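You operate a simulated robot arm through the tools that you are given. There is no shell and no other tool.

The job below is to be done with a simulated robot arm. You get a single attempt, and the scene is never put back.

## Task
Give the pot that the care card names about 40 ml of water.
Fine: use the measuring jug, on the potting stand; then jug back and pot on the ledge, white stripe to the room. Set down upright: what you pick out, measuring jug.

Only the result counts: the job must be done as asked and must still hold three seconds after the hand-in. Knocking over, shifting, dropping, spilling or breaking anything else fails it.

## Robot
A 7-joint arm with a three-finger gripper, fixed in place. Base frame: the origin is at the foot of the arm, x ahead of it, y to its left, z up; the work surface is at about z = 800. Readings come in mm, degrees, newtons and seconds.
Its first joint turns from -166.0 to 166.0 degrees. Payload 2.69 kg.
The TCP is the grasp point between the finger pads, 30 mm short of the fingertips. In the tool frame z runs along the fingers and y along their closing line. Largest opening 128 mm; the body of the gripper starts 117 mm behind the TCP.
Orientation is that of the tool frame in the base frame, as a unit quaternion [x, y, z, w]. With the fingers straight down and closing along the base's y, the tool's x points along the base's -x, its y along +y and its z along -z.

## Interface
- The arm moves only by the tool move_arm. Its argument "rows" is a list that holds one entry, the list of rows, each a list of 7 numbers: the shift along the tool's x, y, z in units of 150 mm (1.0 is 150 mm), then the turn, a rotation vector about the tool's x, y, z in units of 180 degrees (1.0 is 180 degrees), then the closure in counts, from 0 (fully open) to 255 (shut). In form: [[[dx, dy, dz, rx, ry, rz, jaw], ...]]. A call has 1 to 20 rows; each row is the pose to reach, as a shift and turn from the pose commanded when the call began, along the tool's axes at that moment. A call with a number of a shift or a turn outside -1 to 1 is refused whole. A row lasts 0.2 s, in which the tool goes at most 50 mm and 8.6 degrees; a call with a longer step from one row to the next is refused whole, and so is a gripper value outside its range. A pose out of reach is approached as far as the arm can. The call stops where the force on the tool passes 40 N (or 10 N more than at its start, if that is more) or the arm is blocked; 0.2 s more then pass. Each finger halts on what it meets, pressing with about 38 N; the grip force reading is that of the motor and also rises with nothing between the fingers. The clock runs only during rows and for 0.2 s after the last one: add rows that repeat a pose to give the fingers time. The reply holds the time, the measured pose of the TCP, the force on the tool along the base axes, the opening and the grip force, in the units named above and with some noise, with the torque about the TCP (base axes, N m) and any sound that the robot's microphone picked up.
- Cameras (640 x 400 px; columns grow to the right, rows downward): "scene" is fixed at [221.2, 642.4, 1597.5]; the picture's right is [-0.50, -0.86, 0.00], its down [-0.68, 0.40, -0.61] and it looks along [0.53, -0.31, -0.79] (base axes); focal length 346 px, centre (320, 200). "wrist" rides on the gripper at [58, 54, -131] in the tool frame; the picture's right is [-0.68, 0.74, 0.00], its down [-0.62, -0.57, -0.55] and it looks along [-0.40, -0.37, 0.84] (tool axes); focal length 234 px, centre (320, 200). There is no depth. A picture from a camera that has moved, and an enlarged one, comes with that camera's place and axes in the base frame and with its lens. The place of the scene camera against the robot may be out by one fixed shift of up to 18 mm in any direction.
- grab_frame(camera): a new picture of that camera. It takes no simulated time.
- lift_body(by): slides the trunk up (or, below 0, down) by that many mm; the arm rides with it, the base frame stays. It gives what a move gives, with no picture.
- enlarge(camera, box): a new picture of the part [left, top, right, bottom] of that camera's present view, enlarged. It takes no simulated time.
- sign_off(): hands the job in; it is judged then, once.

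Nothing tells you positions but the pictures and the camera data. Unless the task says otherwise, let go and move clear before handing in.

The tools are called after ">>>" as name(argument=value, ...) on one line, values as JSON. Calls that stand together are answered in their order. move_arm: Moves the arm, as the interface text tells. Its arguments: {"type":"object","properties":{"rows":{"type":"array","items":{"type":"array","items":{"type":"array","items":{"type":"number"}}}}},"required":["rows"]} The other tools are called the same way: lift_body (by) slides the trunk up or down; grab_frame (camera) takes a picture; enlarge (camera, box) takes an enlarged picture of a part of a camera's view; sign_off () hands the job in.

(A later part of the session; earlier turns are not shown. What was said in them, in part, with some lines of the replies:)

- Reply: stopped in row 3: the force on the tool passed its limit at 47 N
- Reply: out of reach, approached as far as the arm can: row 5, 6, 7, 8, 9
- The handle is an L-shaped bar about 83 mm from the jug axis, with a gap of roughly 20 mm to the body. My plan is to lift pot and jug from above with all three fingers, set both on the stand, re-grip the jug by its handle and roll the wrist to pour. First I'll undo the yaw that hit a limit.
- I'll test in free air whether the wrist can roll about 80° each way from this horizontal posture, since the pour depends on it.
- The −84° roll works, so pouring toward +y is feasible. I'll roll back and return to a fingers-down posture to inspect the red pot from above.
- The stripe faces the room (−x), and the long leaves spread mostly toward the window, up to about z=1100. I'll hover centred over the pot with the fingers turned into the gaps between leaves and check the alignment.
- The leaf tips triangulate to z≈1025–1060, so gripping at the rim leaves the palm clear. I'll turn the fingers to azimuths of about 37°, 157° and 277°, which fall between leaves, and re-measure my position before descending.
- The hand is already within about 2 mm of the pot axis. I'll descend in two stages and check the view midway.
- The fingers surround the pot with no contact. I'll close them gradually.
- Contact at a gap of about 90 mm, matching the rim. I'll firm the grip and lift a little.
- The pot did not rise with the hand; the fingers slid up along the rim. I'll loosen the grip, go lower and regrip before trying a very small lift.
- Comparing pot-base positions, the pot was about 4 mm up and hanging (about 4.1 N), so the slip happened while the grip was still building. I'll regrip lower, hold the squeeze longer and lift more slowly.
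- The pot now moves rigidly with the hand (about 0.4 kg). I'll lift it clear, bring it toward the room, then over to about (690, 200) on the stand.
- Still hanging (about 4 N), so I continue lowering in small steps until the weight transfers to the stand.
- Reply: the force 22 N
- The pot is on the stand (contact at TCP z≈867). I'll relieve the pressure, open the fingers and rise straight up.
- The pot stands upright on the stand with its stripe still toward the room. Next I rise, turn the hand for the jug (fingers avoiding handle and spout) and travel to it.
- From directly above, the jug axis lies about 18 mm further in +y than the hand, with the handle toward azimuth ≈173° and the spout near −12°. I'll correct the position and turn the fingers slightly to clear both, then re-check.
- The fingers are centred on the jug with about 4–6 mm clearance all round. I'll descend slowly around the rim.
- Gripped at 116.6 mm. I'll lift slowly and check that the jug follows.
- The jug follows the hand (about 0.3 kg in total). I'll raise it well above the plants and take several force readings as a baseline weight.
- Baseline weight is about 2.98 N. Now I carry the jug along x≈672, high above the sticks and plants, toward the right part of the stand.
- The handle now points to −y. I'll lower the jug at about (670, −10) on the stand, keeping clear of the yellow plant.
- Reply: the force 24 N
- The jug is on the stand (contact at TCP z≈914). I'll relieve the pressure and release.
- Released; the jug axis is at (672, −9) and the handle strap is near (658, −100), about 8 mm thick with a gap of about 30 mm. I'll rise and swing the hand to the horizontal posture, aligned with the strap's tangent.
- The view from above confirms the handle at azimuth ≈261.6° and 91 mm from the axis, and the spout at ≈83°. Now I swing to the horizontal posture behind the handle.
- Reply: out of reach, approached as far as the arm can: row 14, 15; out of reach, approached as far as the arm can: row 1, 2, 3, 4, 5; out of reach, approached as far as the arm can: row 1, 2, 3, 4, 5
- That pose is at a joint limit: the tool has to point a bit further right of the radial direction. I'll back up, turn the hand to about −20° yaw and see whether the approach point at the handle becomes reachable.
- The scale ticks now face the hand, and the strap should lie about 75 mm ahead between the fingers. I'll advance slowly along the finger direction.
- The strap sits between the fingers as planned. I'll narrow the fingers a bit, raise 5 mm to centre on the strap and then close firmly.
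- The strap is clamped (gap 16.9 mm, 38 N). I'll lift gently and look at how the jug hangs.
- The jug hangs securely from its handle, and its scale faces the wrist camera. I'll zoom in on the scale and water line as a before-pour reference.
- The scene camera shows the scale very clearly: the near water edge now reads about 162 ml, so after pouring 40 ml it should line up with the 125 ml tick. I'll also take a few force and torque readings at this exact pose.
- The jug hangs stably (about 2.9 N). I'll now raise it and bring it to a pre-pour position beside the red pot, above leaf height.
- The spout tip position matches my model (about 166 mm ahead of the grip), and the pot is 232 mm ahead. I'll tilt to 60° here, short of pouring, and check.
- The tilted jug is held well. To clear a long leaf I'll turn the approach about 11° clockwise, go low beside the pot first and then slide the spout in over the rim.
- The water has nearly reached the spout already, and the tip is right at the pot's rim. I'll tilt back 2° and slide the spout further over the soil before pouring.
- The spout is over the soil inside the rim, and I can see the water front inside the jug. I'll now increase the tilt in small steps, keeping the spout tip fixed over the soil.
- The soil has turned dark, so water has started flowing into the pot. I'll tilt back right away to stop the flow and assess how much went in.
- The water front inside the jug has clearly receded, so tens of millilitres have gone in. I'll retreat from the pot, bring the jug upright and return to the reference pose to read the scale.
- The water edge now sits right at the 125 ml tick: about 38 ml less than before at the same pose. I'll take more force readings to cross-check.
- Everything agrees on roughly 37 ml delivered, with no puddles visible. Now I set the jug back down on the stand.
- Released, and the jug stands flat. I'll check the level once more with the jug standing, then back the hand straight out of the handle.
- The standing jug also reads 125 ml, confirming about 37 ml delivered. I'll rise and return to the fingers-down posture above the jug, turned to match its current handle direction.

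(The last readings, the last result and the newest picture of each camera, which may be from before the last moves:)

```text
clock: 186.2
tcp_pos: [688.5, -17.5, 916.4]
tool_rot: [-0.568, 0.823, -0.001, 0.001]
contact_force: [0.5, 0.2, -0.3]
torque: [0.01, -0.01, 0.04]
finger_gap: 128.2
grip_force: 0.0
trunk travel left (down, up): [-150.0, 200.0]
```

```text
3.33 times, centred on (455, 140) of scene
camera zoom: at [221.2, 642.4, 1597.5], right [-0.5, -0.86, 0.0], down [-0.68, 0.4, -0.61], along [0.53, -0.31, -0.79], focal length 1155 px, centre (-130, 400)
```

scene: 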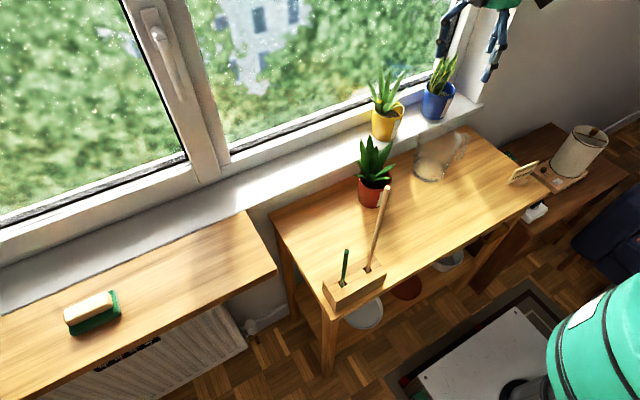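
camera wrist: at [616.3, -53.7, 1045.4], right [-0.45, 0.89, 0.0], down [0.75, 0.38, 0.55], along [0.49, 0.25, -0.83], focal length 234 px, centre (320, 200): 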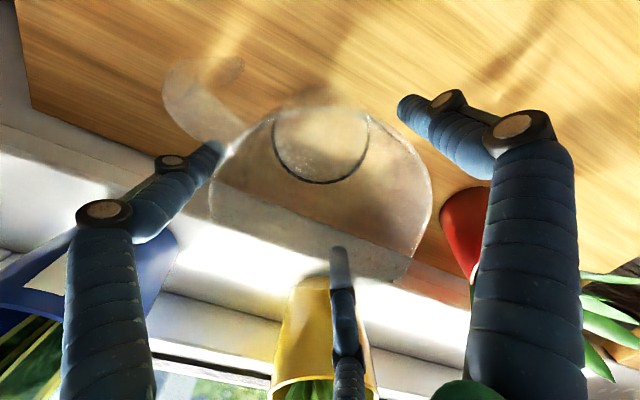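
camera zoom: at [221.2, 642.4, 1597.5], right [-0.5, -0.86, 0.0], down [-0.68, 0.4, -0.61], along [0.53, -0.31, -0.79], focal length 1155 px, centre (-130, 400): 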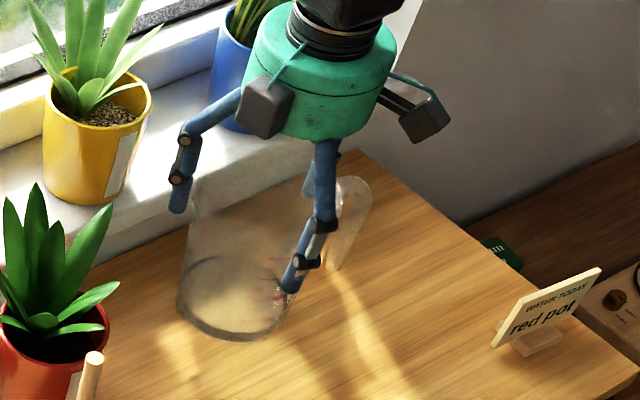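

No contact on the way down. I'll close gradually, squeeze firmly and lift.

>>> move_arm(rows=[[[0, 0, 0, 0, 0, 0, 8], [0, 0, 0, 0, 0, 0, 14], [0, 0, 0, 0, 0, 0, 20], [0, 0, 0, 0, 0, 0, 26], [0, 0, 0, 0, 0, 0, 32], [0, 0, 0, 0, 0, 0, 40], [0, 0, 0, 0, 0, 0, 60], [0, 0, 0, 0, 0, 0, 100], [0, 0, 0, 0, 0, 0, 150], [0, 0, 0, 0, 0, 0, 200], [0, 0, 0, 0, 0, 0, 220], [0, 0, 0, 0, 0, 0, 220], [0, 0, 0, 0, 0, 0, 220], [0, 0, 0, 0, 0, 0, 220]]])

>>> move_arm(rows=[[[0, 0, -0.01, 0, 0, 0, 220], [0, 0, -0.02, 0, 0, 0, 220], [0, 0, -0.03, 0, 0, 0, 220], [0, 0, -0.04, 0, 0, 0, 220], [0, 0, -0.05, 0, 0, 0, 220], [0, 0, -0.06, 0, 0, 0, 220], [0, 0, -0.07, 0, 0, 0, 220], [0, 0, -0.08, 0, 0, 0, 220], [0, 0, -0.08, 0, 0, 0, 220]]])

>>> grab_frame(camera="wrist")

>>> enlarge(camera="scene", box=[390, 80, 520, 200])

```text
clock: 189.2
tcp_pos: [688.6, -17.4, 916.6]
tool_rot: [-0.569, 0.823, -0.002, 0.001]
contact_force: [1.5, 1.6, 7.5]
torque: [-0.13, 0.13, 0.0]
finger_gap: 116.4
grip_force: 37.7
trunk travel left (down, up): [-150.0, 200.0]
```

```text
clock: 191.2
tcp_pos: [687.3, -16.3, 929.4]
tool_rot: [-0.567, 0.824, -0.002, 0.001]
contact_force: [-0.2, -0.1, -3.1]
torque: [0.0, 0.0, 0.02]
finger_gap: 116.1
grip_force: 37.9
trunk travel left (down, up): [-150.0, 200.0]
```

```text
taken
camera wrist: at [615.5, -54.1, 1058.8], right [-0.45, 0.89, 0.0], down [0.75, 0.38, 0.55], along [0.49, 0.25, -0.83], focal length 234 px, centre (320, 200)
```

wrist: 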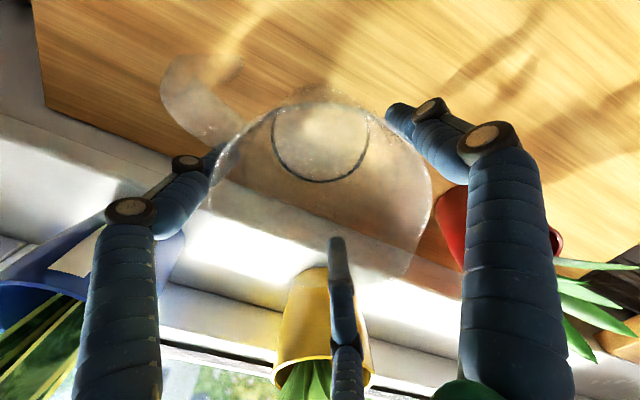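

```text
3.33 times, centred on (455, 140) of scene
camera zoom: at [221.2, 642.4, 1597.5], right [-0.5, -0.86, 0.0], down [-0.68, 0.4, -0.61], along [0.53, -0.31, -0.79], focal length 1155 px, centre (-130, 400)
```

zoom: 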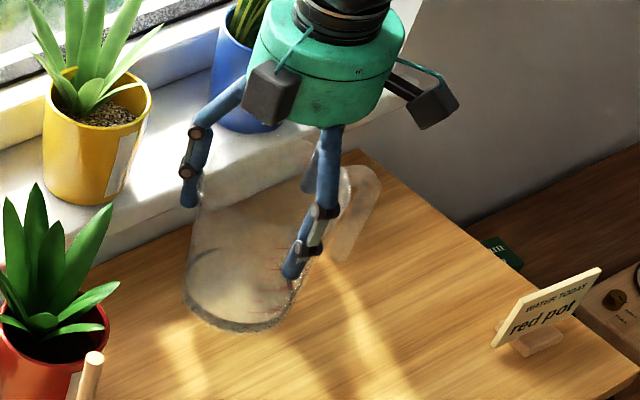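

The jug lifts cleanly. I'll raise it to travel height with a couple of weight readings, then turn it back and carry it to its place on the board.

>>> move_arm(rows=[[[0, 0, -0.1, 0, 0, 0, 220], [0, 0, -0.22, 0, 0, 0, 220], [0, 0, -0.35, 0, 0, 0, 220], [0, 0, -0.48, 0, 0, 0, 220], [0, 0, -0.61, 0, 0, 0, 220], [0, 0, -0.74, 0, 0, 0, 220], [0, 0, -0.87, 0, 0, 0, 220], [0, 0, -1.0, 0, 0, 0, 220]]])

>>> move_arm(rows=[[[0, 0, -0.12, 0, 0, 0, 220], [0, 0, -0.25, 0, 0, 0, 220], [0, 0, -0.38, 0, 0, 0, 220], [0, 0, -0.46, 0, 0, 0, 220], [0, 0, -0.475, 0, 0, 0, 220], [0, 0, -0.475, 0, 0, 0, 220]]])

>>> move_arm(rows=[[[0, 0, 0, 0, 0, 0, 220]]])

>>> move_arm(rows=[[[0, 0, 0, 0, 0, 0, 220]]])

>>> move_arm(rows=[[[0, 0, 0, 0, 0, 0, 220]]])

>>> move_arm(rows=[[[0, 0, 0, 0, 0, 0, 220]]])

>>> move_arm(rows=[[[0, 0, 0, 0, 0, 0, 220]]])

>>> move_arm(rows=[[[0, 0, 0, 0, 0, 0, 220]]])

>>> move_arm(rows=[[[0, 0, 0, 0, 0, 0, 220]]])

>>> move_arm(rows=[[[0, 0, 0, 0, 0, 0, 220]]])

```text
clock: 193.0
tcp_pos: [686.6, -17.2, 1077.2]
tool_rot: [-0.568, 0.823, -0.001, 0.001]
contact_force: [0.5, 0.0, -1.9]
torque: [0.02, 0.01, 0.02]
finger_gap: 116.2
grip_force: 38.1
trunk travel left (down, up): [-150.0, 200.0]
```

```text
clock: 194.4
tcp_pos: [687.2, -18.1, 1149.6]
tool_rot: [-0.567, 0.824, -0.001, 0.0]
contact_force: [-0.4, -0.8, -3.5]
torque: [0.04, 0.0, 0.02]
finger_gap: 116.3
grip_force: 38.1
trunk travel left (down, up): [-150.0, 200.0]
```

```text
clock: 194.8
tcp_pos: [685.2, -18.1, 1149.9]
tool_rot: [-0.568, 0.823, -0.002, 0.0]
contact_force: [-0.4, -0.1, -1.6]
torque: [0.02, -0.02, -0.02]
finger_gap: 116.2
grip_force: 38.1
trunk travel left (down, up): [-150.0, 200.0]
```

```text
clock: 195.2
tcp_pos: [687.6, -17.5, 1150.5]
tool_rot: [-0.567, 0.823, -0.001, 0.001]
contact_force: [0.5, 0.5, -2.3]
torque: [0.04, 0.05, 0.01]
finger_gap: 116.1
grip_force: 37.8
trunk travel left (down, up): [-150.0, 200.0]
```

```text
clock: 195.6
tcp_pos: [686.1, -18.2, 1150.3]
tool_rot: [-0.568, 0.823, -0.001, 0.002]
contact_force: [0.3, 0.0, -2.3]
torque: [0.01, 0.02, -0.01]
finger_gap: 116.2
grip_force: 38.0
trunk travel left (down, up): [-150.0, 200.0]
```

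```text
clock: 196.0
tcp_pos: [686.4, -18.7, 1149.7]
tool_rot: [-0.568, 0.823, -0.002, 0.001]
contact_force: [0.7, 0.3, -3.0]
torque: [0.03, 0.01, 0.02]
finger_gap: 116.0
grip_force: 38.0
trunk travel left (down, up): [-150.0, 200.0]
```

```text
clock: 196.4
tcp_pos: [686.0, -17.8, 1149.2]
tool_rot: [-0.568, 0.823, 0.0, 0.001]
contact_force: [0.1, 0.1, -1.7]
torque: [0.02, 0.01, 0.01]
finger_gap: 116.1
grip_force: 37.7
trunk travel left (down, up): [-150.0, 200.0]
```

```text
clock: 196.8
tcp_pos: [686.5, -17.7, 1150.3]
tool_rot: [-0.568, 0.823, -0.002, 0.001]
contact_force: [1.0, 0.5, -2.6]
torque: [0.0, -0.01, -0.02]
finger_gap: 116.3
grip_force: 38.0
trunk travel left (down, up): [-150.0, 200.0]
```

```text
clock: 197.2
tcp_pos: [686.3, -17.6, 1150.4]
tool_rot: [-0.568, 0.823, -0.002, 0.001]
contact_force: [0.6, -0.2, -3.1]
torque: [-0.02, -0.03, 0.0]
finger_gap: 116.3
grip_force: 38.4
trunk travel left (down, up): [-150.0, 200.0]
```

```text
clock: 197.6
tcp_pos: [686.6, -18.3, 1150.2]
tool_rot: [-0.568, 0.823, -0.001, 0.001]
contact_force: [-0.2, 0.6, -2.6]
torque: [0.02, 0.04, 0.0]
finger_gap: 116.3
grip_force: 37.8
trunk travel left (down, up): [-150.0, 200.0]
```

Post-pour weight averages about 0.4 N less than before, which again agrees with roughly 40 ml. I'll rotate the jug back and carry it toward the board.

>>> move_arm(rows=[[[-0.03, 0.016, 0, 0, 0, 0.03, 220], [-0.08, 0.044, 0, 0, 0, 0.065, 220], [-0.13, 0.071, 0, 0, 0, 0.1, 220], [-0.18, 0.099, 0, 0, 0, 0.135, 220], [-0.23, 0.126, 0, 0, 0, 0.17, 220], [-0.28, 0.154, 0, 0, 0, 0.205, 220], [-0.33, 0.181, 0, 0, 0, 0.24, 220], [-0.38, 0.209, 0, 0, 0, 0.275, 220], [-0.43, 0.236, 0, 0, 0, 0.31, 220], [-0.48, 0.264, 0, 0, 0, 0.345, 220], [-0.53, 0.291, 0, 0, 0, 0.38, 220], [-0.58, 0.319, 0, 0, 0, 0.41, 220], [-0.608, 0.334, 0, 0, 0, 0.429, 220], [-0.608, 0.334, 0, 0, 0, 0.429, 220]]])

>>> move_arm(rows=[[[0.011, 0.08, 0, 0, 0, 0, 220], [0.035, 0.25, 0, 0, 0, 0, 220], [0.058, 0.42, 0, 0, 0, 0, 220], [0.083, 0.6, 0, 0, 0, 0, 220], [0.108, 0.78, 0, 0, 0, 0, 220], [0.128, 0.92, 0, 0, 0, 0, 220], [0.133, 0.957, 0, 0, 0, 0, 220]]])

>>> grab_frame(camera="scene")

```text
clock: 200.6
tcp_pos: [672.1, 85.7, 1150.0]
tool_rot: [0.07, 0.998, 0.0, 0.002]
contact_force: [-0.5, -0.3, -2.4]
torque: [-0.02, -0.01, 0.02]
finger_gap: 115.9
grip_force: 38.0
trunk travel left (down, up): [-150.0, 200.0]
```

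```text
clock: 202.2
tcp_pos: [673.0, 230.4, 1148.4]
tool_rot: [0.07, 0.998, 0.0, 0.002]
contact_force: [-0.4, 0.5, -2.3]
torque: [0.0, -0.01, 0.01]
finger_gap: 116.4
grip_force: 38.1
trunk travel left (down, up): [-150.0, 200.0]
```

```text
taken
```

scene: 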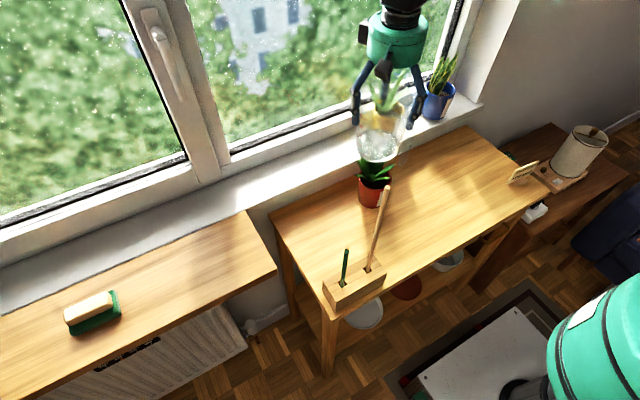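

>>> move_arm(rows=[[[0.011, 0.08, 0, 0, 0, 0, 220], [0.035, 0.25, 0, 0, 0, 0, 220], [0.058, 0.42, 0, 0, 0, 0, 220], [0.083, 0.6, 0, 0, 0, 0, 220], [0.108, 0.78, 0, 0, 0, 0, 220], [0.128, 0.92, 0, 0, 0, 0, 220], [0.133, 0.957, 0, 0, 0, 0, 220]]])

>>> move_arm(rows=[[[0.011, 0.08, 0, 0, 0, 0, 220], [0.035, 0.25, 0, 0, 0, 0, 220], [0.058, 0.42, 0, 0, 0, 0, 220], [0.083, 0.6, 0, 0, 0, 0, 220], [0.108, 0.78, 0, 0, 0, 0, 220], [0.128, 0.92, 0, 0, 0, 0, 220], [0.133, 0.957, 0, 0, 0, 0, 220]]])

>>> move_arm(rows=[[[0, 0, 0, 0, 0, 0, 220]]])

```text
clock: 203.8
tcp_pos: [672.6, 378.7, 1150.5]
tool_rot: [0.07, 0.998, -0.001, 0.002]
contact_force: [0.8, 0.5, -2.4]
torque: [-0.02, -0.01, 0.0]
finger_gap: 116.2
grip_force: 38.5
trunk travel left (down, up): [-150.0, 200.0]
```

```text
clock: 205.4
tcp_pos: [671.5, 520.6, 1146.5]
tool_rot: [0.069, 0.998, -0.002, 0.002]
contact_force: [-0.6, 0.0, -2.5]
torque: [0.0, 0.01, 0.0]
finger_gap: 116.2
grip_force: 38.0
trunk travel left (down, up): [-150.0, 200.0]
```

```text
clock: 205.8
tcp_pos: [672.5, 519.8, 1147.4]
tool_rot: [0.07, 0.998, 0.0, 0.001]
contact_force: [-0.2, -0.8, -2.2]
torque: [-0.01, 0.01, 0.02]
finger_gap: 116.1
grip_force: 38.1
trunk travel left (down, up): [-150.0, 200.0]
```

>>> move_arm(rows=[[[-0.02, 0.08, 0, 0, 0, 0, 220], [-0.057, 0.25, 0, 0, 0, 0, 220], [-0.097, 0.42, 0, 0, 0, 0, 220], [-0.138, 0.6, 0, 0, 0, 0, 220], [-0.179, 0.78, 0, 0, 0, 0, 220], [-0.21, 0.92, 0, 0, 0, 0, 220], [-0.222, 0.966, 0, 0, 0, 0, 220], [-0.222, 0.966, 0, 0, 0, 0, 220]]])

>>> move_arm(rows=[[[0, 0, 0, 0, 0, 0, 220]]])

>>> move_arm(rows=[[[0, 0, 0, 0, 0, 0, 220]]])

>>> grab_frame(camera="scene")

```text
clock: 207.6
tcp_pos: [726.2, 661.0, 1146.9]
tool_rot: [0.069, 0.998, 0.001, 0.002]
contact_force: [-0.6, -0.6, -2.9]
torque: [-0.01, -0.01, 0.03]
finger_gap: 116.4
grip_force: 38.0
trunk travel left (down, up): [-150.0, 200.0]
```

```text
clock: 208.0
tcp_pos: [726.9, 659.0, 1147.2]
tool_rot: [0.07, 0.998, 0.0, 0.002]
contact_force: [0.8, -0.6, -2.3]
torque: [0.02, -0.01, 0.0]
finger_gap: 116.2
grip_force: 38.0
trunk travel left (down, up): [-150.0, 200.0]
```

```text
clock: 208.4
tcp_pos: [726.0, 658.7, 1146.1]
tool_rot: [0.07, 0.998, 0.0, 0.002]
contact_force: [-0.3, -0.6, -2.3]
torque: [0.01, 0.01, -0.02]
finger_gap: 116.2
grip_force: 38.4
trunk travel left (down, up): [-150.0, 200.0]
```

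```text
taken
```

scene: 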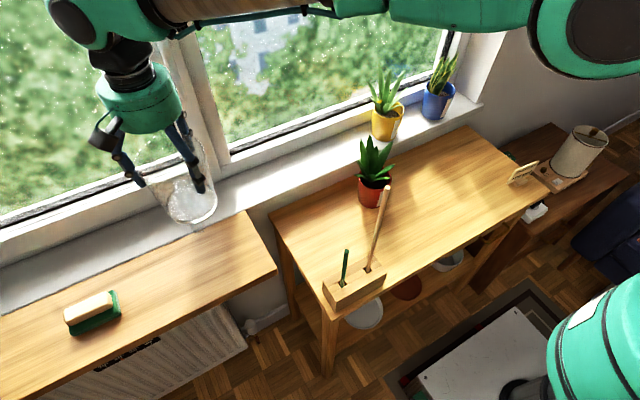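

Right above its original spot. I'll lower it, then creep down until the weight transfers.

>>> move_arm(rows=[[[0, 0, 0.1, 0, 0, 0, 220], [0, 0, 0.22, 0, 0, 0, 220], [0, 0, 0.35, 0, 0, 0, 220], [0, 0, 0.48, 0, 0, 0, 220], [0, 0, 0.61, 0, 0, 0, 220], [0, 0, 0.74, 0, 0, 0, 220], [0, 0, 0.85, 0, 0, 0, 220], [0, 0, 0.93, 0, 0, 0, 220], [0, 0, 0.96, 0, 0, 0, 220], [0, 0, 0.96, 0, 0, 0, 220]]])

>>> move_arm(rows=[[[0, 0, 0.01, 0, 0, 0, 220], [0, 0, 0.01, 0, 0, 0, 220]]])

>>> move_arm(rows=[[[0, 0, 0.01, 0, 0, 0, 220], [0, 0, 0.01, 0, 0, 0, 220]]])

>>> move_arm(rows=[[[0, 0, 0.01, 0, 0, 0, 220], [0, 0, 0.01, 0, 0, 0, 220]]])

```text
clock: 210.6
tcp_pos: [725.8, 660.1, 1004.8]
tool_rot: [0.07, 0.998, 0.001, 0.002]
contact_force: [-0.2, 0.4, -3.0]
torque: [0.0, 0.0, 0.01]
finger_gap: 116.4
grip_force: 38.6
trunk travel left (down, up): [-150.0, 200.0]
```

```text
clock: 211.2
tcp_pos: [726.1, 658.7, 1003.8]
tool_rot: [0.071, 0.998, 0.0, 0.001]
contact_force: [-0.4, 0.3, -2.4]
torque: [0.0, 0.01, -0.01]
finger_gap: 116.3
grip_force: 37.4
trunk travel left (down, up): [-150.0, 200.0]
```

```text
clock: 211.8
tcp_pos: [725.9, 659.6, 1001.9]
tool_rot: [0.07, 0.998, -0.001, 0.002]
contact_force: [-0.6, 0.9, -2.9]
torque: [-0.02, 0.0, 0.04]
finger_gap: 116.3
grip_force: 37.8
trunk travel left (down, up): [-150.0, 200.0]
```

```text
clock: 212.4
tcp_pos: [725.8, 658.7, 999.7]
tool_rot: [0.069, 0.998, 0.0, 0.001]
contact_force: [-0.7, 0.2, -2.2]
torque: [-0.02, -0.01, 0.02]
finger_gap: 116.1
grip_force: 38.0
trunk travel left (down, up): [-150.0, 200.0]
```

>>> move_arm(rows=[[[0, 0, 0.01, 0, 0, 0, 220], [0, 0, 0.01, 0, 0, 0, 220]]])

>>> move_arm(rows=[[[0, 0, 0.01, 0, 0, 0, 220], [0, 0, 0.01, 0, 0, 0, 220]]])

>>> move_arm(rows=[[[0, 0, 0.01, 0, 0, 0, 220], [0, 0, 0.01, 0, 0, 0, 220]]])

```text
clock: 213.0
tcp_pos: [725.6, 660.4, 997.7]
tool_rot: [0.07, 0.998, 0.0, 0.002]
contact_force: [-0.2, 0.0, -2.3]
torque: [-0.02, 0.02, -0.01]
finger_gap: 116.2
grip_force: 38.1
trunk travel left (down, up): [-150.0, 200.0]
```

```text
clock: 213.6
tcp_pos: [726.1, 659.6, 996.4]
tool_rot: [0.07, 0.998, 0.001, 0.001]
contact_force: [0.2, 0.6, -1.8]
torque: [-0.01, -0.02, 0.01]
finger_gap: 116.4
grip_force: 38.0
trunk travel left (down, up): [-150.0, 200.0]
```

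```text
clock: 214.2
tcp_pos: [725.9, 660.4, 994.8]
tool_rot: [0.069, 0.998, -0.001, 0.002]
contact_force: [-0.3, -2.8, 4.7]
torque: [-0.36, 0.42, 0.11]
finger_gap: 116.3
grip_force: 37.6
trunk travel left (down, up): [-150.0, 200.0]
```

>>> move_arm(rows=[[[0, 0, 0.007, 0, 0, 0, 220], [0, 0, 0.007, 0, 0, 0, 220], [0, 0, 0.003, 0, 0, 0, 180], [0, 0, 0, 0, 0, 0, 120], [0, 0, 0, 0, 0, 0, 70], [0, 0, 0, 0, 0, 0, 35], [0, 0, 0, 0, 0, 0, 15], [0, 0, 0, 0, 0, 0, 0], [0, 0, 0, 0, 0, 0, 0]]])

>>> grab_frame(camera="wrist")

>>> enlarge(camera="scene", box=[120, 130, 280, 280])

```text
clock: 216.2
tcp_pos: [727.5, 659.4, 995.9]
tool_rot: [0.071, 0.997, -0.001, 0.002]
contact_force: [0.6, 0.6, 0.5]
torque: [0.02, 0.01, -0.02]
finger_gap: 127.9
grip_force: 0.0
trunk travel left (down, up): [-150.0, 200.0]
```

```text
taken
camera wrist: at [675.2, 719.6, 1126.1], right [0.77, 0.64, 0.0], down [0.53, -0.65, 0.55], along [0.35, -0.42, -0.83], focal length 234 px, centre (320, 200)
```

wrist: 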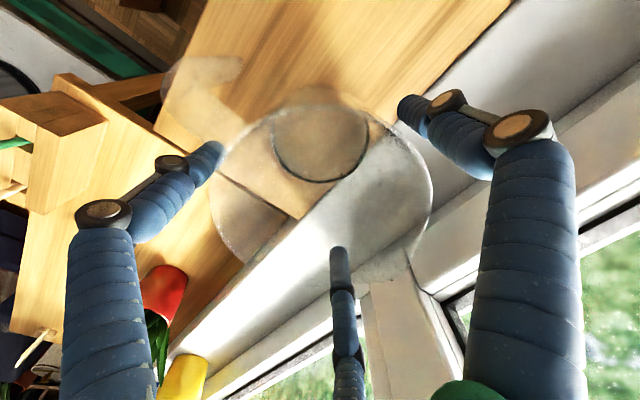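

```text
2.67 times, centred on (200, 205) of scene
camera zoom: at [221.2, 642.4, 1597.5], right [-0.5, -0.86, 0.0], down [-0.68, 0.4, -0.61], along [0.53, -0.31, -0.79], focal length 924 px, centre (640, 187)
```

zoom: 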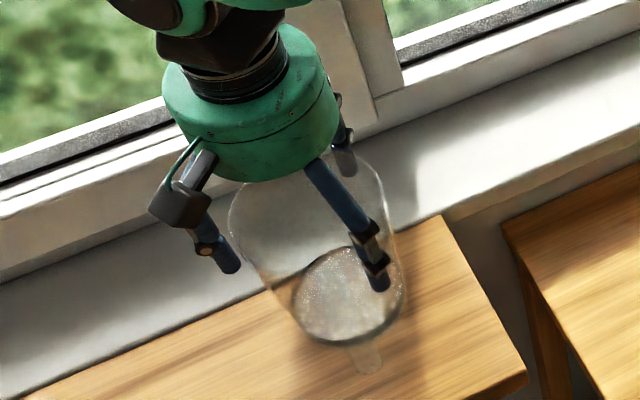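

The jug stands back in its original place. I'll withdraw straight up and then check it.

>>> move_arm(rows=[[[0, 0, -0.05, 0, 0, 0, 0], [0, 0, -0.11, 0, 0, 0, 0], [0, 0, -0.18, 0, 0, 0, 0], [0, 0, -0.26, 0, 0, 0, 0], [0, 0, -0.4, 0, 0, 0, 0], [0, 0, -0.6, 0, 0, 0, 0], [0, 0, -0.8, 0, 0, 0, 0], [0, 0, -1.0, 0, 0, 0, 0]]])

>>> enlarge(camera="scene", box=[120, 150, 280, 290])

>>> enlarge(camera="wrist", box=[220, 60, 420, 210])

```text
clock: 218.0
tcp_pos: [725.5, 658.6, 1147.9]
tool_rot: [0.07, 0.998, -0.001, 0.002]
contact_force: [0.7, -0.4, -0.7]
torque: [-0.01, 0.01, 0.01]
finger_gap: 127.8
grip_force: 0.2
trunk travel left (down, up): [-150.0, 200.0]
```

```text
2.86 times, centred on (200, 220) of scene
camera zoom: at [221.2, 642.4, 1597.5], right [-0.5, -0.86, 0.0], down [-0.68, 0.4, -0.61], along [0.53, -0.31, -0.79], focal length 990 px, centre (663, 143)
```

zoom: 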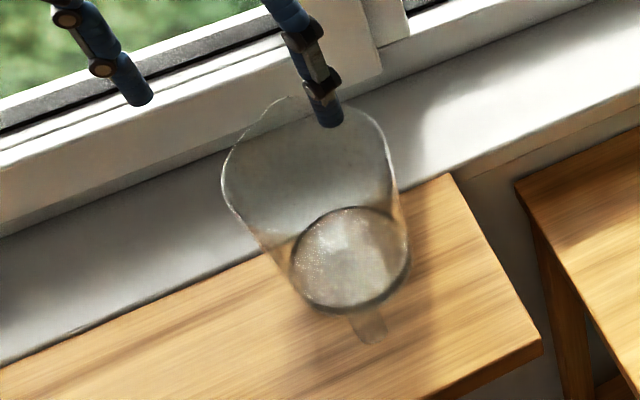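

```text
2.67 times, centred on (320, 135) of wrist
camera zoom: at [674.3, 719.7, 1278.3], right [0.77, 0.64, 0.0], down [0.53, -0.65, 0.55], along [0.35, -0.42, -0.83], focal length 624 px, centre (320, 373)
```

zoom: 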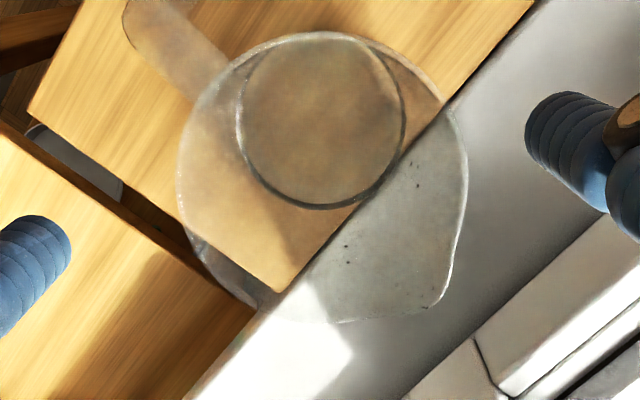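

The jug is back upright at its spot. Next I return to the red pot on the stand.

>>> move_arm(rows=[[[0.055, -0.24, 0, 0, 0, 0, 0], [0.111, -0.483, 0, 0, 0, 0, 0], [0.166, -0.725, 0, 0, 0, 0, 0], [0.222, -0.966, 0, 0, 0, 0, 0]]])

>>> move_arm(rows=[[[-0.033, -0.24, 0, 0, 0, 0, 0], [-0.067, -0.479, 0, 0, 0, 0, 0], [-0.1, -0.718, 0, 0, 0, 0, 0], [-0.133, -0.957, 0, 0, 0, 0, 0]]])

>>> move_arm(rows=[[[-0.033, -0.24, 0, 0, 0, 0, 0], [-0.067, -0.479, 0, 0, 0, 0, 0], [-0.1, -0.718, 0, 0, 0, 0, 0], [-0.133, -0.957, 0, 0, 0, 0, 0]]])

>>> move_arm(rows=[[[-0.015, -0.018, 0, 0, 0, -0.041, 0], [-0.03, -0.036, 0, 0, 0, -0.082, 0], [-0.045, -0.055, 0, 0, 0, -0.123, 0], [-0.06, -0.073, 0, 0, 0, -0.164, 0], [-0.075, -0.091, 0, 0, 0, -0.205, 0], [-0.09, -0.11, 0, 0, 0, -0.246, 0], [-0.105, -0.128, 0, 0, 0, -0.287, 0], [-0.12, -0.146, 0, 0, 0, -0.328, 0], [-0.135, -0.165, 0, 0, 0, -0.369, 0], [-0.147, -0.181, 0, 0, 0, -0.411, 0], [-0.147, -0.181, 0, 0, 0, -0.411, 0]]])

>>> grab_frame(camera="wrist")

>>> enlarge(camera="wrist", box=[256, 60, 384, 160])

```text
clock: 219.0
tcp_pos: [674.5, 518.1, 1147.6]
tool_rot: [0.069, 0.998, -0.001, 0.002]
contact_force: [0.7, 0.7, -0.3]
torque: [-0.08, -0.01, -0.03]
finger_gap: 128.0
grip_force: 0.1
trunk travel left (down, up): [-150.0, 200.0]
```

```text
clock: 220.0
tcp_pos: [675.1, 375.0, 1147.2]
tool_rot: [0.07, 0.998, 0.0, 0.002]
contact_force: [0.2, -0.6, 1.1]
torque: [-0.03, -0.01, -0.01]
finger_gap: 128.2
grip_force: 0.1
trunk travel left (down, up): [-150.0, 200.0]
```

```text
clock: 221.0
tcp_pos: [672.9, 229.8, 1146.8]
tool_rot: [0.069, 0.998, 0.0, 0.003]
contact_force: [0.3, 0.1, -0.3]
torque: [0.01, 0.02, -0.01]
finger_gap: 128.0
grip_force: 0.1
trunk travel left (down, up): [-150.0, 200.0]
```

```text
clock: 223.4
tcp_pos: [689.1, 199.8, 1146.6]
tool_rot: [-0.544, 0.839, -0.001, 0.0]
contact_force: [-0.4, 0.4, 0.1]
torque: [-0.01, 0.01, 0.0]
finger_gap: 128.0
grip_force: 0.1
trunk travel left (down, up): [-150.0, 200.0]
```

```text
taken
camera wrist: at [615.9, 168.2, 1276.0], right [-0.4, 0.92, 0.0], down [0.77, 0.33, 0.55], along [0.51, 0.22, -0.83], focal length 234 px, centre (320, 200)
```

wrist: 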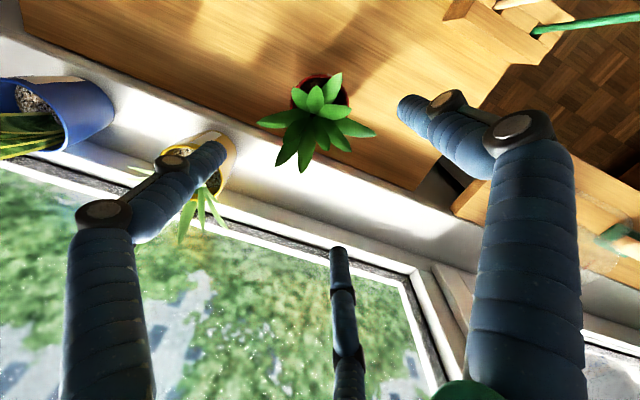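

```text
4.00 times, centred on (320, 110) of wrist
camera zoom: at [615.9, 168.2, 1276.0], right [-0.4, 0.92, 0.0], down [0.77, 0.33, 0.55], along [0.51, 0.22, -0.83], focal length 937 px, centre (320, 560)
```

zoom: 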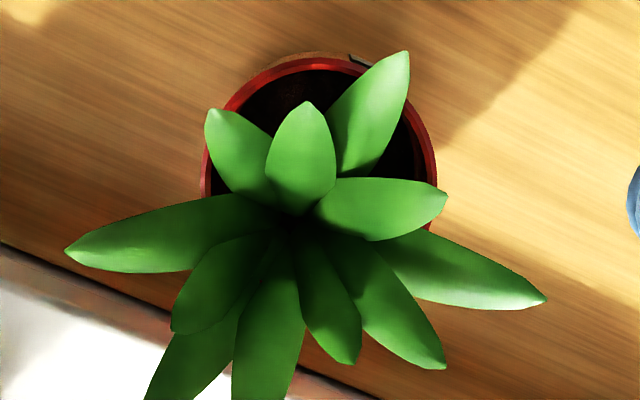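

The hand is centred over the pot to within about 1 mm, with the same finger directions as before. I'll descend and grip at the same height.

>>> move_arm(rows=[[[0, 0, 0.2, 0, 0, 0, 0], [0, 0, 0.4, 0, 0, 0, 0], [0, 0, 0.6, 0, 0, 0, 0], [0, 0, 0.8, 0, 0, 0, 0], [0, 0, 0.929, 0, 0, 0, 0]]])

>>> move_arm(rows=[[[0, 0, 0.13, 0, 0, 0, 0], [0, 0, 0.27, 0, 0, 0, 0], [0, 0, 0.41, 0, 0, 0, 0], [0, 0, 0.55, 0, 0, 0, 0], [0, 0, 0.69, 0, 0, 0, 0], [0, 0, 0.82, 0, 0, 0, 0], [0, 0, 0.925, 0, 0, 0, 0], [0, 0, 0.925, 0, 0, 0, 0]]])

>>> grab_frame(camera="wrist")

>>> enlarge(camera="scene", box=[320, 110, 430, 220])

```text
clock: 224.6
tcp_pos: [691.1, 200.6, 1005.1]
tool_rot: [-0.544, 0.839, -0.002, 0.001]
contact_force: [0.2, -0.7, 0.1]
torque: [-0.01, -0.01, 0.0]
finger_gap: 127.8
grip_force: 0.0
trunk travel left (down, up): [-150.0, 200.0]
```

```text
clock: 226.4
tcp_pos: [690.0, 198.5, 867.5]
tool_rot: [-0.545, 0.839, -0.001, 0.001]
contact_force: [0.9, -0.7, -0.7]
torque: [0.01, 0.01, 0.04]
finger_gap: 127.9
grip_force: 0.1
trunk travel left (down, up): [-150.0, 200.0]
```

```text
taken
camera wrist: at [616.4, 166.0, 997.0], right [-0.4, 0.92, 0.0], down [0.77, 0.33, 0.55], along [0.51, 0.22, -0.83], focal length 234 px, centre (320, 200)
```

wrist: 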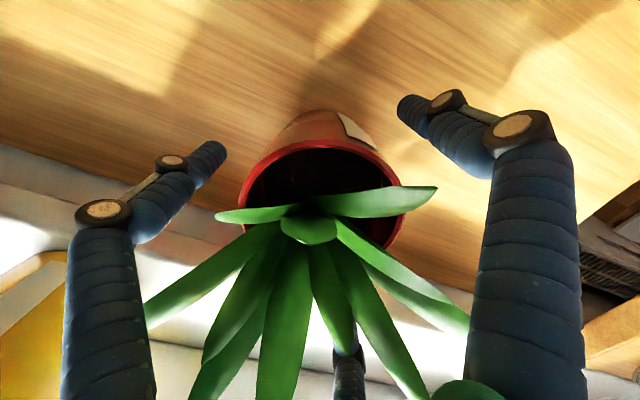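

```text
3.64 times, centred on (375, 165) of scene
camera zoom: at [221.2, 642.4, 1597.5], right [-0.5, -0.86, 0.0], down [-0.68, 0.4, -0.61], along [0.53, -0.31, -0.79], focal length 1260 px, centre (120, 327)
```

zoom: 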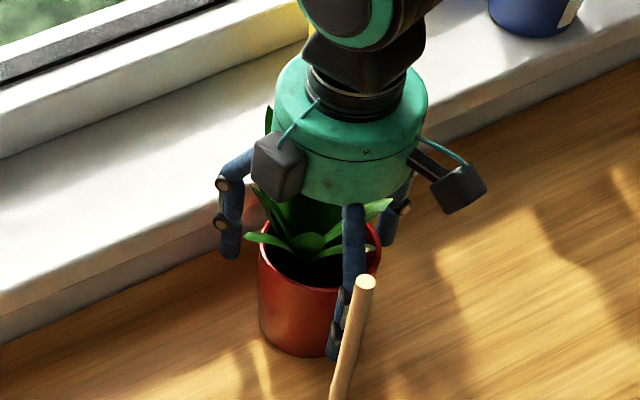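

Fingers surround the pot without contact. I'll close, squeeze for over a second and lift slowly.

>>> move_arm(rows=[[[0, 0, 0, 0, 0, 0, 30], [0, 0, 0, 0, 0, 0, 50], [0, 0, 0, 0, 0, 0, 65], [0, 0, 0, 0, 0, 0, 75], [0, 0, 0, 0, 0, 0, 90], [0, 0, 0, 0, 0, 0, 120], [0, 0, 0, 0, 0, 0, 160], [0, 0, 0, 0, 0, 0, 200], [0, 0, 0, 0, 0, 0, 200], [0, 0, 0, 0, 0, 0, 200], [0, 0, 0, 0, 0, 0, 200], [0, 0, 0, 0, 0, 0, 200], [0, 0, 0, 0, 0, 0, 200]]])

>>> move_arm(rows=[[[0, 0, -0.01, 0, 0, 0, 200], [0, 0, -0.02, 0, 0, 0, 200], [0, 0, -0.03, 0, 0, 0, 200], [0, 0, -0.04, 0, 0, 0, 200], [0, 0, -0.05, 0, 0, 0, 200], [0, 0, -0.06, 0, 0, 0, 200], [0, 0, -0.07, 0, 0, 0, 200], [0, 0, -0.08, 0, 0, 0, 200], [0, 0, -0.08, 0, 0, 0, 200]]])

>>> grab_frame(camera="wrist")

>>> enlarge(camera="scene", box=[320, 110, 430, 220])

```text
clock: 229.2
tcp_pos: [690.9, 198.3, 869.2]
tool_rot: [-0.545, 0.839, -0.002, 0.001]
contact_force: [1.7, 3.5, 7.4]
torque: [-0.06, 0.09, -0.01]
finger_gap: 87.5
grip_force: 38.1
trunk travel left (down, up): [-150.0, 200.0]
```

```text
clock: 231.2
tcp_pos: [689.4, 200.3, 881.3]
tool_rot: [-0.545, 0.839, -0.002, 0.001]
contact_force: [0.0, 0.7, -5.5]
torque: [0.01, 0.01, -0.01]
finger_gap: 87.1
grip_force: 38.0
trunk travel left (down, up): [-150.0, 200.0]
```

```text
taken
camera wrist: at [616.3, 168.2, 1010.5], right [-0.4, 0.92, 0.0], down [0.77, 0.33, 0.55], along [0.51, 0.22, -0.83], focal length 234 px, centre (320, 200)
```

wrist: 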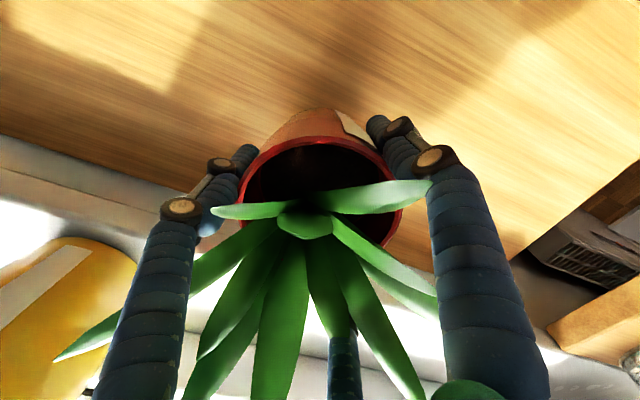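

```text
3.64 times, centred on (375, 165) of scene
camera zoom: at [221.2, 642.4, 1597.5], right [-0.5, -0.86, 0.0], down [-0.68, 0.4, -0.61], along [0.53, -0.31, -0.79], focal length 1260 px, centre (120, 327)
```

zoom: 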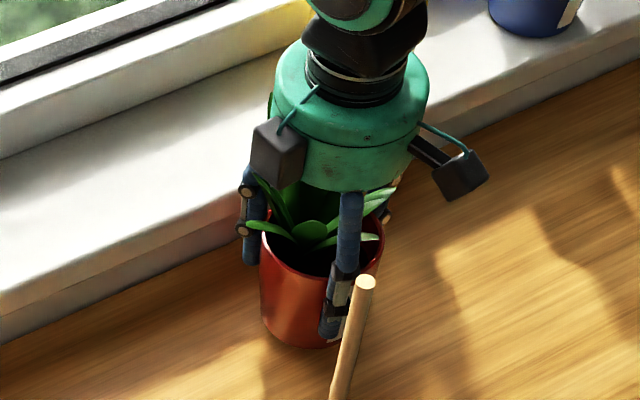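

>>> move_arm(rows=[[[0, 0, -0.08, 0, 0, 0, 200], [0, 0, -0.18, 0, 0, 0, 200], [0, 0, -0.29, 0, 0, 0, 200], [0, 0, -0.4, 0, 0, 0, 200], [0, 0, -0.51, 0, 0, 0, 200], [0, 0, -0.62, 0, 0, 0, 200], [0, 0, -0.73, 0, 0, 0, 200], [0, 0, -0.84, 0, 0, 0, 200], [0, 0, -0.94, 0, 0, 0, 200], [0, 0, -0.993, 0, 0, 0, 200], [0, 0, -0.993, 0, 0, 0, 200]]])

>>> move_arm(rows=[[[-0.06, 0.027, 0, 0, 0, 0, 200], [-0.14, 0.062, 0, 0, 0, 0, 200], [-0.22, 0.098, 0, 0, 0, 0, 200], [-0.3, 0.133, 0, 0, 0, 0, 200], [-0.353, 0.157, 0, 0, 0, 0, 200], [-0.38, 0.096, 0, 0, 0, 0, 200], [-0.43, -0.017, 0, 0, 0, 0, 200], [-0.49, -0.152, 0, 0, 0, 0, 200], [-0.55, -0.288, 0, 0, 0, 0, 200], [-0.61, -0.424, 0, 0, 0, 0, 200], [-0.67, -0.559, 0, 0, 0, 0, 200], [-0.715, -0.66, 0, 0, 0, 0, 200], [-0.736, -0.708, 0, 0, 0, 0, 200], [-0.736, -0.708, 0, 0, 0, 0, 200]]])

>>> move_arm(rows=[[[0, 0, 0, 0, 0, 0, 200]]])

>>> grab_frame(camera="scene")

>>> grab_frame(camera="wrist")

```text
clock: 233.6
tcp_pos: [689.4, 200.6, 1028.4]
tool_rot: [-0.545, 0.839, -0.001, 0.0]
contact_force: [-0.9, -0.2, -3.6]
torque: [0.01, -0.01, 0.02]
finger_gap: 87.3
grip_force: 37.6
trunk travel left (down, up): [-150.0, 200.0]
```

```text
clock: 236.6
tcp_pos: [831.7, 257.5, 1027.9]
tool_rot: [-0.544, 0.839, -0.002, 0.001]
contact_force: [1.1, -0.1, -4.6]
torque: [-0.04, 0.0, -0.03]
finger_gap: 87.5
grip_force: 38.3
trunk travel left (down, up): [-150.0, 200.0]
```

```text
clock: 237.0
tcp_pos: [831.6, 257.3, 1029.6]
tool_rot: [-0.544, 0.839, -0.002, 0.001]
contact_force: [0.1, -1.2, -4.3]
torque: [-0.01, -0.01, 0.02]
finger_gap: 87.5
grip_force: 38.1
trunk travel left (down, up): [-150.0, 200.0]
```

```text
taken
```

scene: 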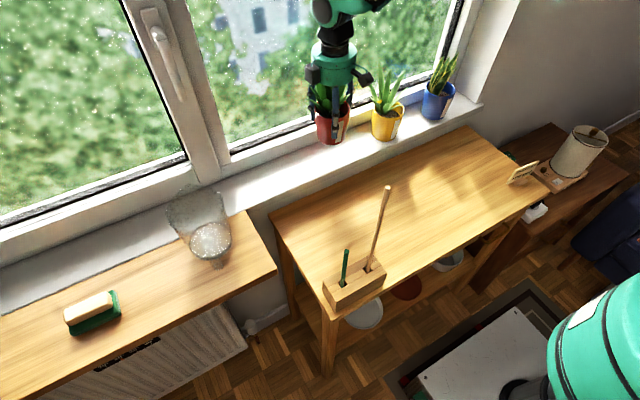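

```text
taken
camera wrist: at [757.8, 225.5, 1159.0], right [-0.4, 0.92, 0.0], down [0.77, 0.33, 0.55], along [0.51, 0.22, -0.83], focal length 234 px, centre (320, 200)
```

wrist: 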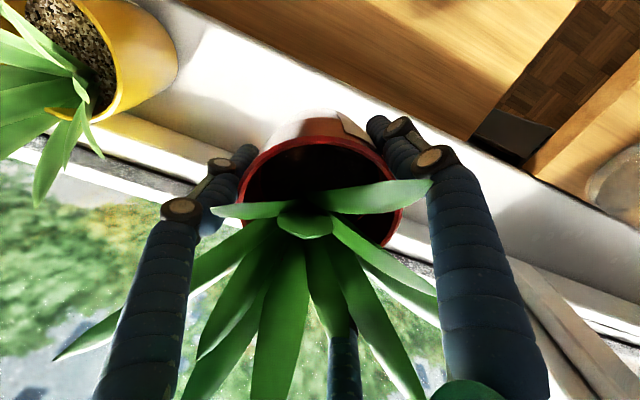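

>>> move_arm(rows=[[[0, 0, 0.06, 0, 0, 0, 200], [0, 0, 0.14, 0, 0, 0, 200], [0, 0, 0.22, 0, 0, 0, 200], [0, 0, 0.3, 0, 0, 0, 200], [0, 0, 0.38, 0, 0, 0, 200], [0, 0, 0.44, 0, 0, 0, 200], [0, 0, 0.48, 0, 0, 0, 200], [0, 0, 0.48, 0, 0, 0, 200]]])

>>> move_arm(rows=[[[0, 0, 0.0133, 0, 0, 0, 200], [0, 0, 0.0133, 0, 0, 0, 200]]])

>>> move_arm(rows=[[[0, 0, 0.0133, 0, 0, 0, 200], [0, 0, 0.0133, 0, 0, 0, 200]]])

>>> move_arm(rows=[[[0, 0, 0.01, 0, 0, 0, 200], [0, 0, 0.01, 0, 0, 0, 200]]])

```text
clock: 238.8
tcp_pos: [832.9, 258.7, 957.2]
tool_rot: [-0.545, 0.839, -0.001, 0.001]
contact_force: [-0.2, 0.7, -5.4]
torque: [-0.02, -0.02, 0.01]
finger_gap: 87.4
grip_force: 38.2
trunk travel left (down, up): [-150.0, 200.0]
```

```text
clock: 239.4
tcp_pos: [833.2, 257.6, 955.1]
tool_rot: [-0.545, 0.839, -0.001, 0.001]
contact_force: [0.0, -0.5, -5.6]
torque: [-0.02, -0.03, 0.01]
finger_gap: 87.7
grip_force: 37.7
trunk travel left (down, up): [-150.0, 200.0]
```

```text
clock: 240.0
tcp_pos: [833.2, 258.1, 954.3]
tool_rot: [-0.544, 0.839, -0.002, 0.001]
contact_force: [0.7, -0.4, -4.0]
torque: [0.0, -0.01, 0.02]
finger_gap: 87.3
grip_force: 37.9
trunk travel left (down, up): [-150.0, 200.0]
```

```text
clock: 240.6
tcp_pos: [834.0, 256.8, 951.3]
tool_rot: [-0.545, 0.839, -0.001, 0.001]
contact_force: [0.8, 0.3, -4.3]
torque: [0.0, -0.03, -0.02]
finger_gap: 87.5
grip_force: 37.9
trunk travel left (down, up): [-150.0, 200.0]
```

>>> move_arm(rows=[[[0, 0, 0.01, 0, 0, 0, 200], [0, 0, 0.01, 0, 0, 0, 200]]])

>>> move_arm(rows=[[[0, 0, 0.01, 0, 0, 0, 200], [0, 0, 0.01, 0, 0, 0, 200]]])

>>> move_arm(rows=[[[0, 0, 0.01, 0, 0, 0, 200], [0, 0, 0.01, 0, 0, 0, 200]]])

```text
clock: 241.2
tcp_pos: [834.0, 257.8, 949.7]
tool_rot: [-0.545, 0.838, -0.002, 0.002]
contact_force: [-0.1, -0.1, -5.1]
torque: [-0.05, 0.0, 0.04]
finger_gap: 87.6
grip_force: 38.2
trunk travel left (down, up): [-150.0, 200.0]
```

```text
clock: 241.8
tcp_pos: [832.9, 258.8, 948.0]
tool_rot: [-0.545, 0.838, -0.001, 0.001]
contact_force: [-0.5, -0.6, -4.5]
torque: [0.01, -0.02, -0.01]
finger_gap: 87.4
grip_force: 38.2
trunk travel left (down, up): [-150.0, 200.0]
```

```text
clock: 242.4
tcp_pos: [833.0, 257.5, 947.5]
tool_rot: [-0.545, 0.839, -0.002, 0.001]
contact_force: [-2.2, -0.8, 2.1]
torque: [-0.19, 0.34, -0.05]
finger_gap: 87.4
grip_force: 38.0
trunk travel left (down, up): [-150.0, 200.0]
```

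Contact with the ledge. One more millimetre, then I release gently.

>>> move_arm(rows=[[[0, 0, 0.008, 0, 0, 0, 200], [0, 0, 0.008, 0, 0, 0, 200], [0, 0, 0.004, 0, 0, 0, 150], [0, 0, 0, 0, 0, 0, 110], [0, 0, 0, 0, 0, 0, 80], [0, 0, 0, 0, 0, 0, 60], [0, 0, 0, 0, 0, 0, 40], [0, 0, 0, 0, 0, 0, 15], [0, 0, 0, 0, 0, 0, 0], [0, 0, 0, 0, 0, 0, 0]]])

>>> enlarge(camera="wrist", box=[200, 80, 440, 260])

>>> enlarge(camera="scene", box=[270, 40, 398, 170])

```text
clock: 244.6
tcp_pos: [832.8, 258.5, 948.1]
tool_rot: [-0.545, 0.839, -0.001, 0.001]
contact_force: [0.3, 0.0, -0.5]
torque: [0.0, 0.02, 0.04]
finger_gap: 128.2
grip_force: 0.0
trunk travel left (down, up): [-150.0, 200.0]
```

```text
2.22 times, centred on (320, 170) of wrist
camera zoom: at [758.8, 226.0, 1077.6], right [-0.4, 0.92, 0.0], down [0.77, 0.33, 0.55], along [0.51, 0.22, -0.83], focal length 520 px, centre (320, 267)
```

zoom: 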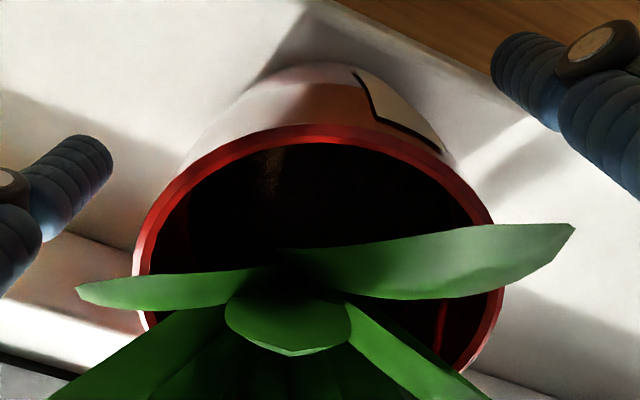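

```text
3.08 times, centred on (334, 105) of scene
camera zoom: at [221.2, 642.4, 1597.5], right [-0.5, -0.86, 0.0], down [-0.68, 0.4, -0.61], along [0.53, -0.31, -0.79], focal length 1066 px, centre (277, 492)
```

zoom: 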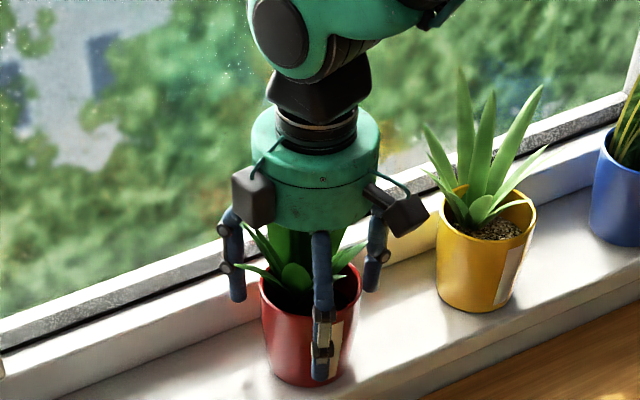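

Released on the ledge. I'll withdraw straight up and back, then inspect everything.

>>> move_arm(rows=[[[0, 0, -0.06, 0, 0, 0, 0], [0, 0, -0.14, 0, 0, 0, 0], [0, 0, -0.24, 0, 0, 0, 0], [0, 0, -0.36, 0, 0, 0, 0], [0, 0, -0.5, 0, 0, 0, 0], [0, 0, -0.66, 0, 0, 0, 0], [0, 0, -0.83, 0, 0, 0, 0], [0, 0, -1.0, 0, 0, 0, 0]]])

>>> move_arm(rows=[[[0, 0, -0.25, 0, 0, 0, 0], [0, 0, -0.5, 0, 0, 0, 0], [0, 0, -0.7, 0, 0, 0, 0], [0.12, 0.27, -0.7, 0, 0, 0, 0], [0.24, 0.55, -0.7, 0, 0, 0, 0], [0.36, 0.82, -0.7, 0, 0, 0, 0], [0.42, 0.95, -0.7, 0, 0, 0, 0], [0.42, 0.95, -0.7, 0, 0, 0, 0]]])

>>> grab_frame(camera="scene")

>>> enlarge(camera="scene", box=[280, 60, 408, 180])

>>> grab_frame(camera="wrist")

>>> enlarge(camera="scene", box=[150, 170, 280, 290])

```text
clock: 246.4
tcp_pos: [831.2, 255.8, 1096.0]
tool_rot: [-0.545, 0.839, -0.002, 0.001]
contact_force: [0.0, -0.4, -0.1]
torque: [-0.01, -0.01, 0.01]
finger_gap: 128.0
grip_force: 0.1
trunk travel left (down, up): [-150.0, 200.0]
```

```text
clock: 248.2
tcp_pos: [673.0, 256.7, 1200.0]
tool_rot: [-0.544, 0.839, -0.002, 0.001]
contact_force: [0.4, -0.4, 0.7]
torque: [-0.05, -0.01, 0.01]
finger_gap: 128.2
grip_force: 0.3
trunk travel left (down, up): [-150.0, 200.0]
```

```text
taken
```

scene: 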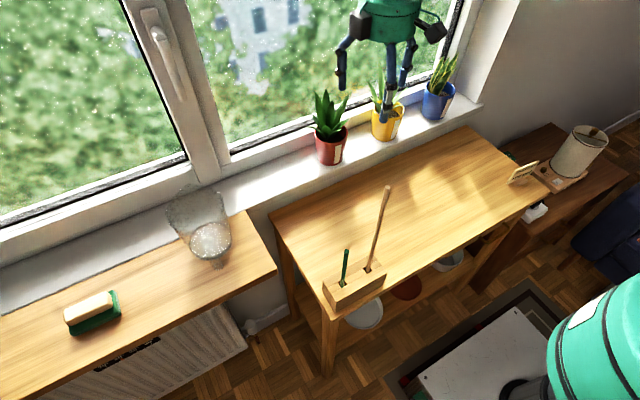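

```text
3.33 times, centred on (344, 120) of scene
camera zoom: at [221.2, 642.4, 1597.5], right [-0.5, -0.86, 0.0], down [-0.68, 0.4, -0.61], along [0.53, -0.31, -0.79], focal length 1155 px, centre (240, 467)
```

zoom: 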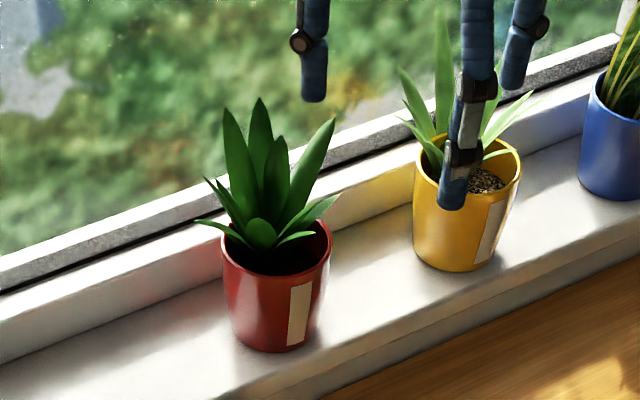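

```text
taken
camera wrist: at [600.1, 224.5, 1330.2], right [-0.4, 0.92, 0.0], down [0.77, 0.33, 0.55], along [0.51, 0.22, -0.83], focal length 234 px, centre (320, 200)
```

wrist: 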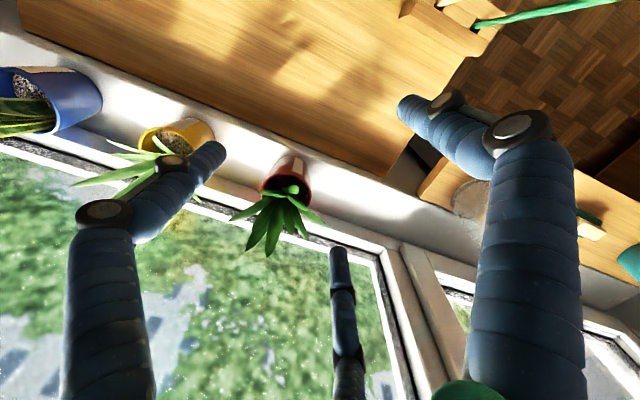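

```text
3.33 times, centred on (215, 230) of scene
camera zoom: at [221.2, 642.4, 1597.5], right [-0.5, -0.86, 0.0], down [-0.68, 0.4, -0.61], along [0.53, -0.31, -0.79], focal length 1155 px, centre (670, 100)
```

zoom: 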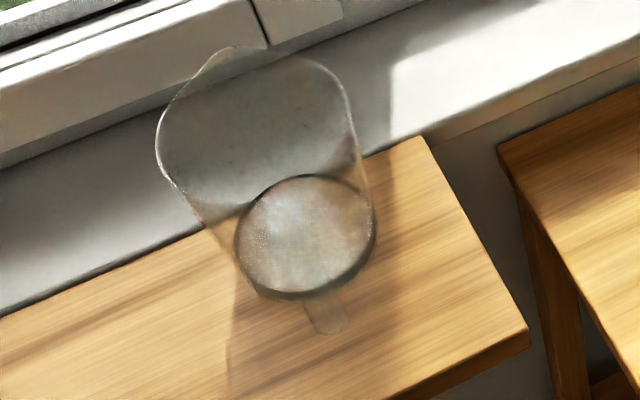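

Pot and jug look exactly as intended. One last check of the stand surface for spills and of the stripe's orientation before handing in.

>>> enlarge(camera="scene", box=[300, 110, 540, 260])

>>> enlarge(camera="wrist", box=[230, 130, 358, 270])

```text
2.67 times, centred on (420, 185) of scene
camera zoom: at [221.2, 642.4, 1597.5], right [-0.5, -0.86, 0.0], down [-0.68, 0.4, -0.61], along [0.53, -0.31, -0.79], focal length 924 px, centre (53, 240)
```

zoom: 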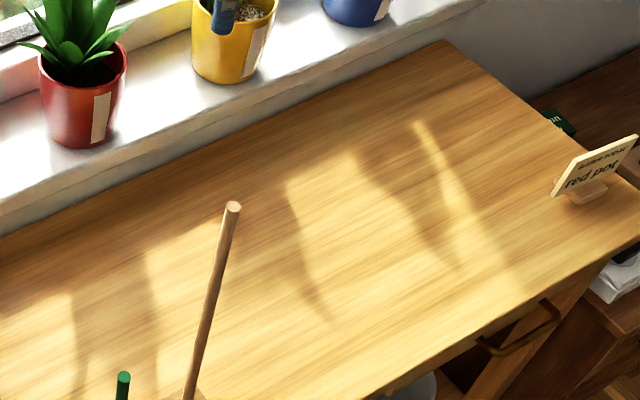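

```text
2.86 times, centred on (294, 200) of wrist
camera zoom: at [600.1, 224.5, 1330.2], right [-0.4, 0.92, 0.0], down [0.77, 0.33, 0.55], along [0.51, 0.22, -0.83], focal length 669 px, centre (394, 200)
```

zoom: 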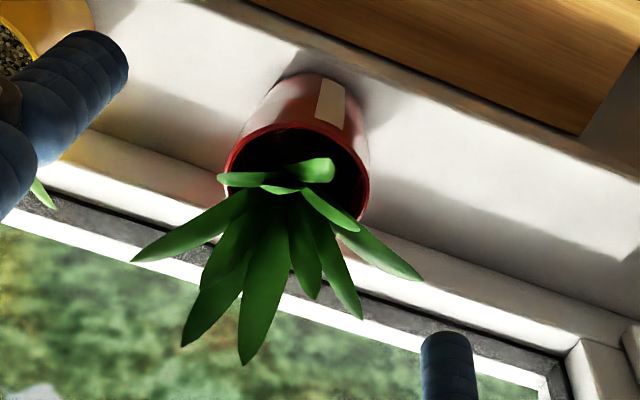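

The stand is dry, and the sticks, card and other pots are untouched. The red pot is back on the ledge with its white stripe toward the room, and the jug is upright in its place. The hand is empty and clear, so I'm handing in.

>>> sign_off()

```text
The job is handed in.
```

The red pot, which is the one the care card names, got about 37 ml of water, and the job is handed in. No verdict came back, so I can't confirm it passed.

- **Amount:** I read the jug's own scale before and after pouring; the level dropped about 37 ml. The force readings were noisy but consistent with roughly 40 ml.
- **Watering:** I poured from the measuring jug with the pot on the potting stand. The soil turned dark and I saw no water on the stand afterwards.
- **Jug:** it is upright in its original spot on the board, as far as the pictures show.
- **Pot:** it is upright on the ledge in its original place, with the white stripe facing the room.
- **Other things:** the sticks, the card and the other two pots look unmoved in the final pictures. While checking the hand I bumped the front edge of the board the jug stands on once, at up to 47 N; nothing on it moved that I could see.

The hand has three fingers, not the two described, so I lifted the pot and jug from above and re-gripped the jug by its handle to pour.
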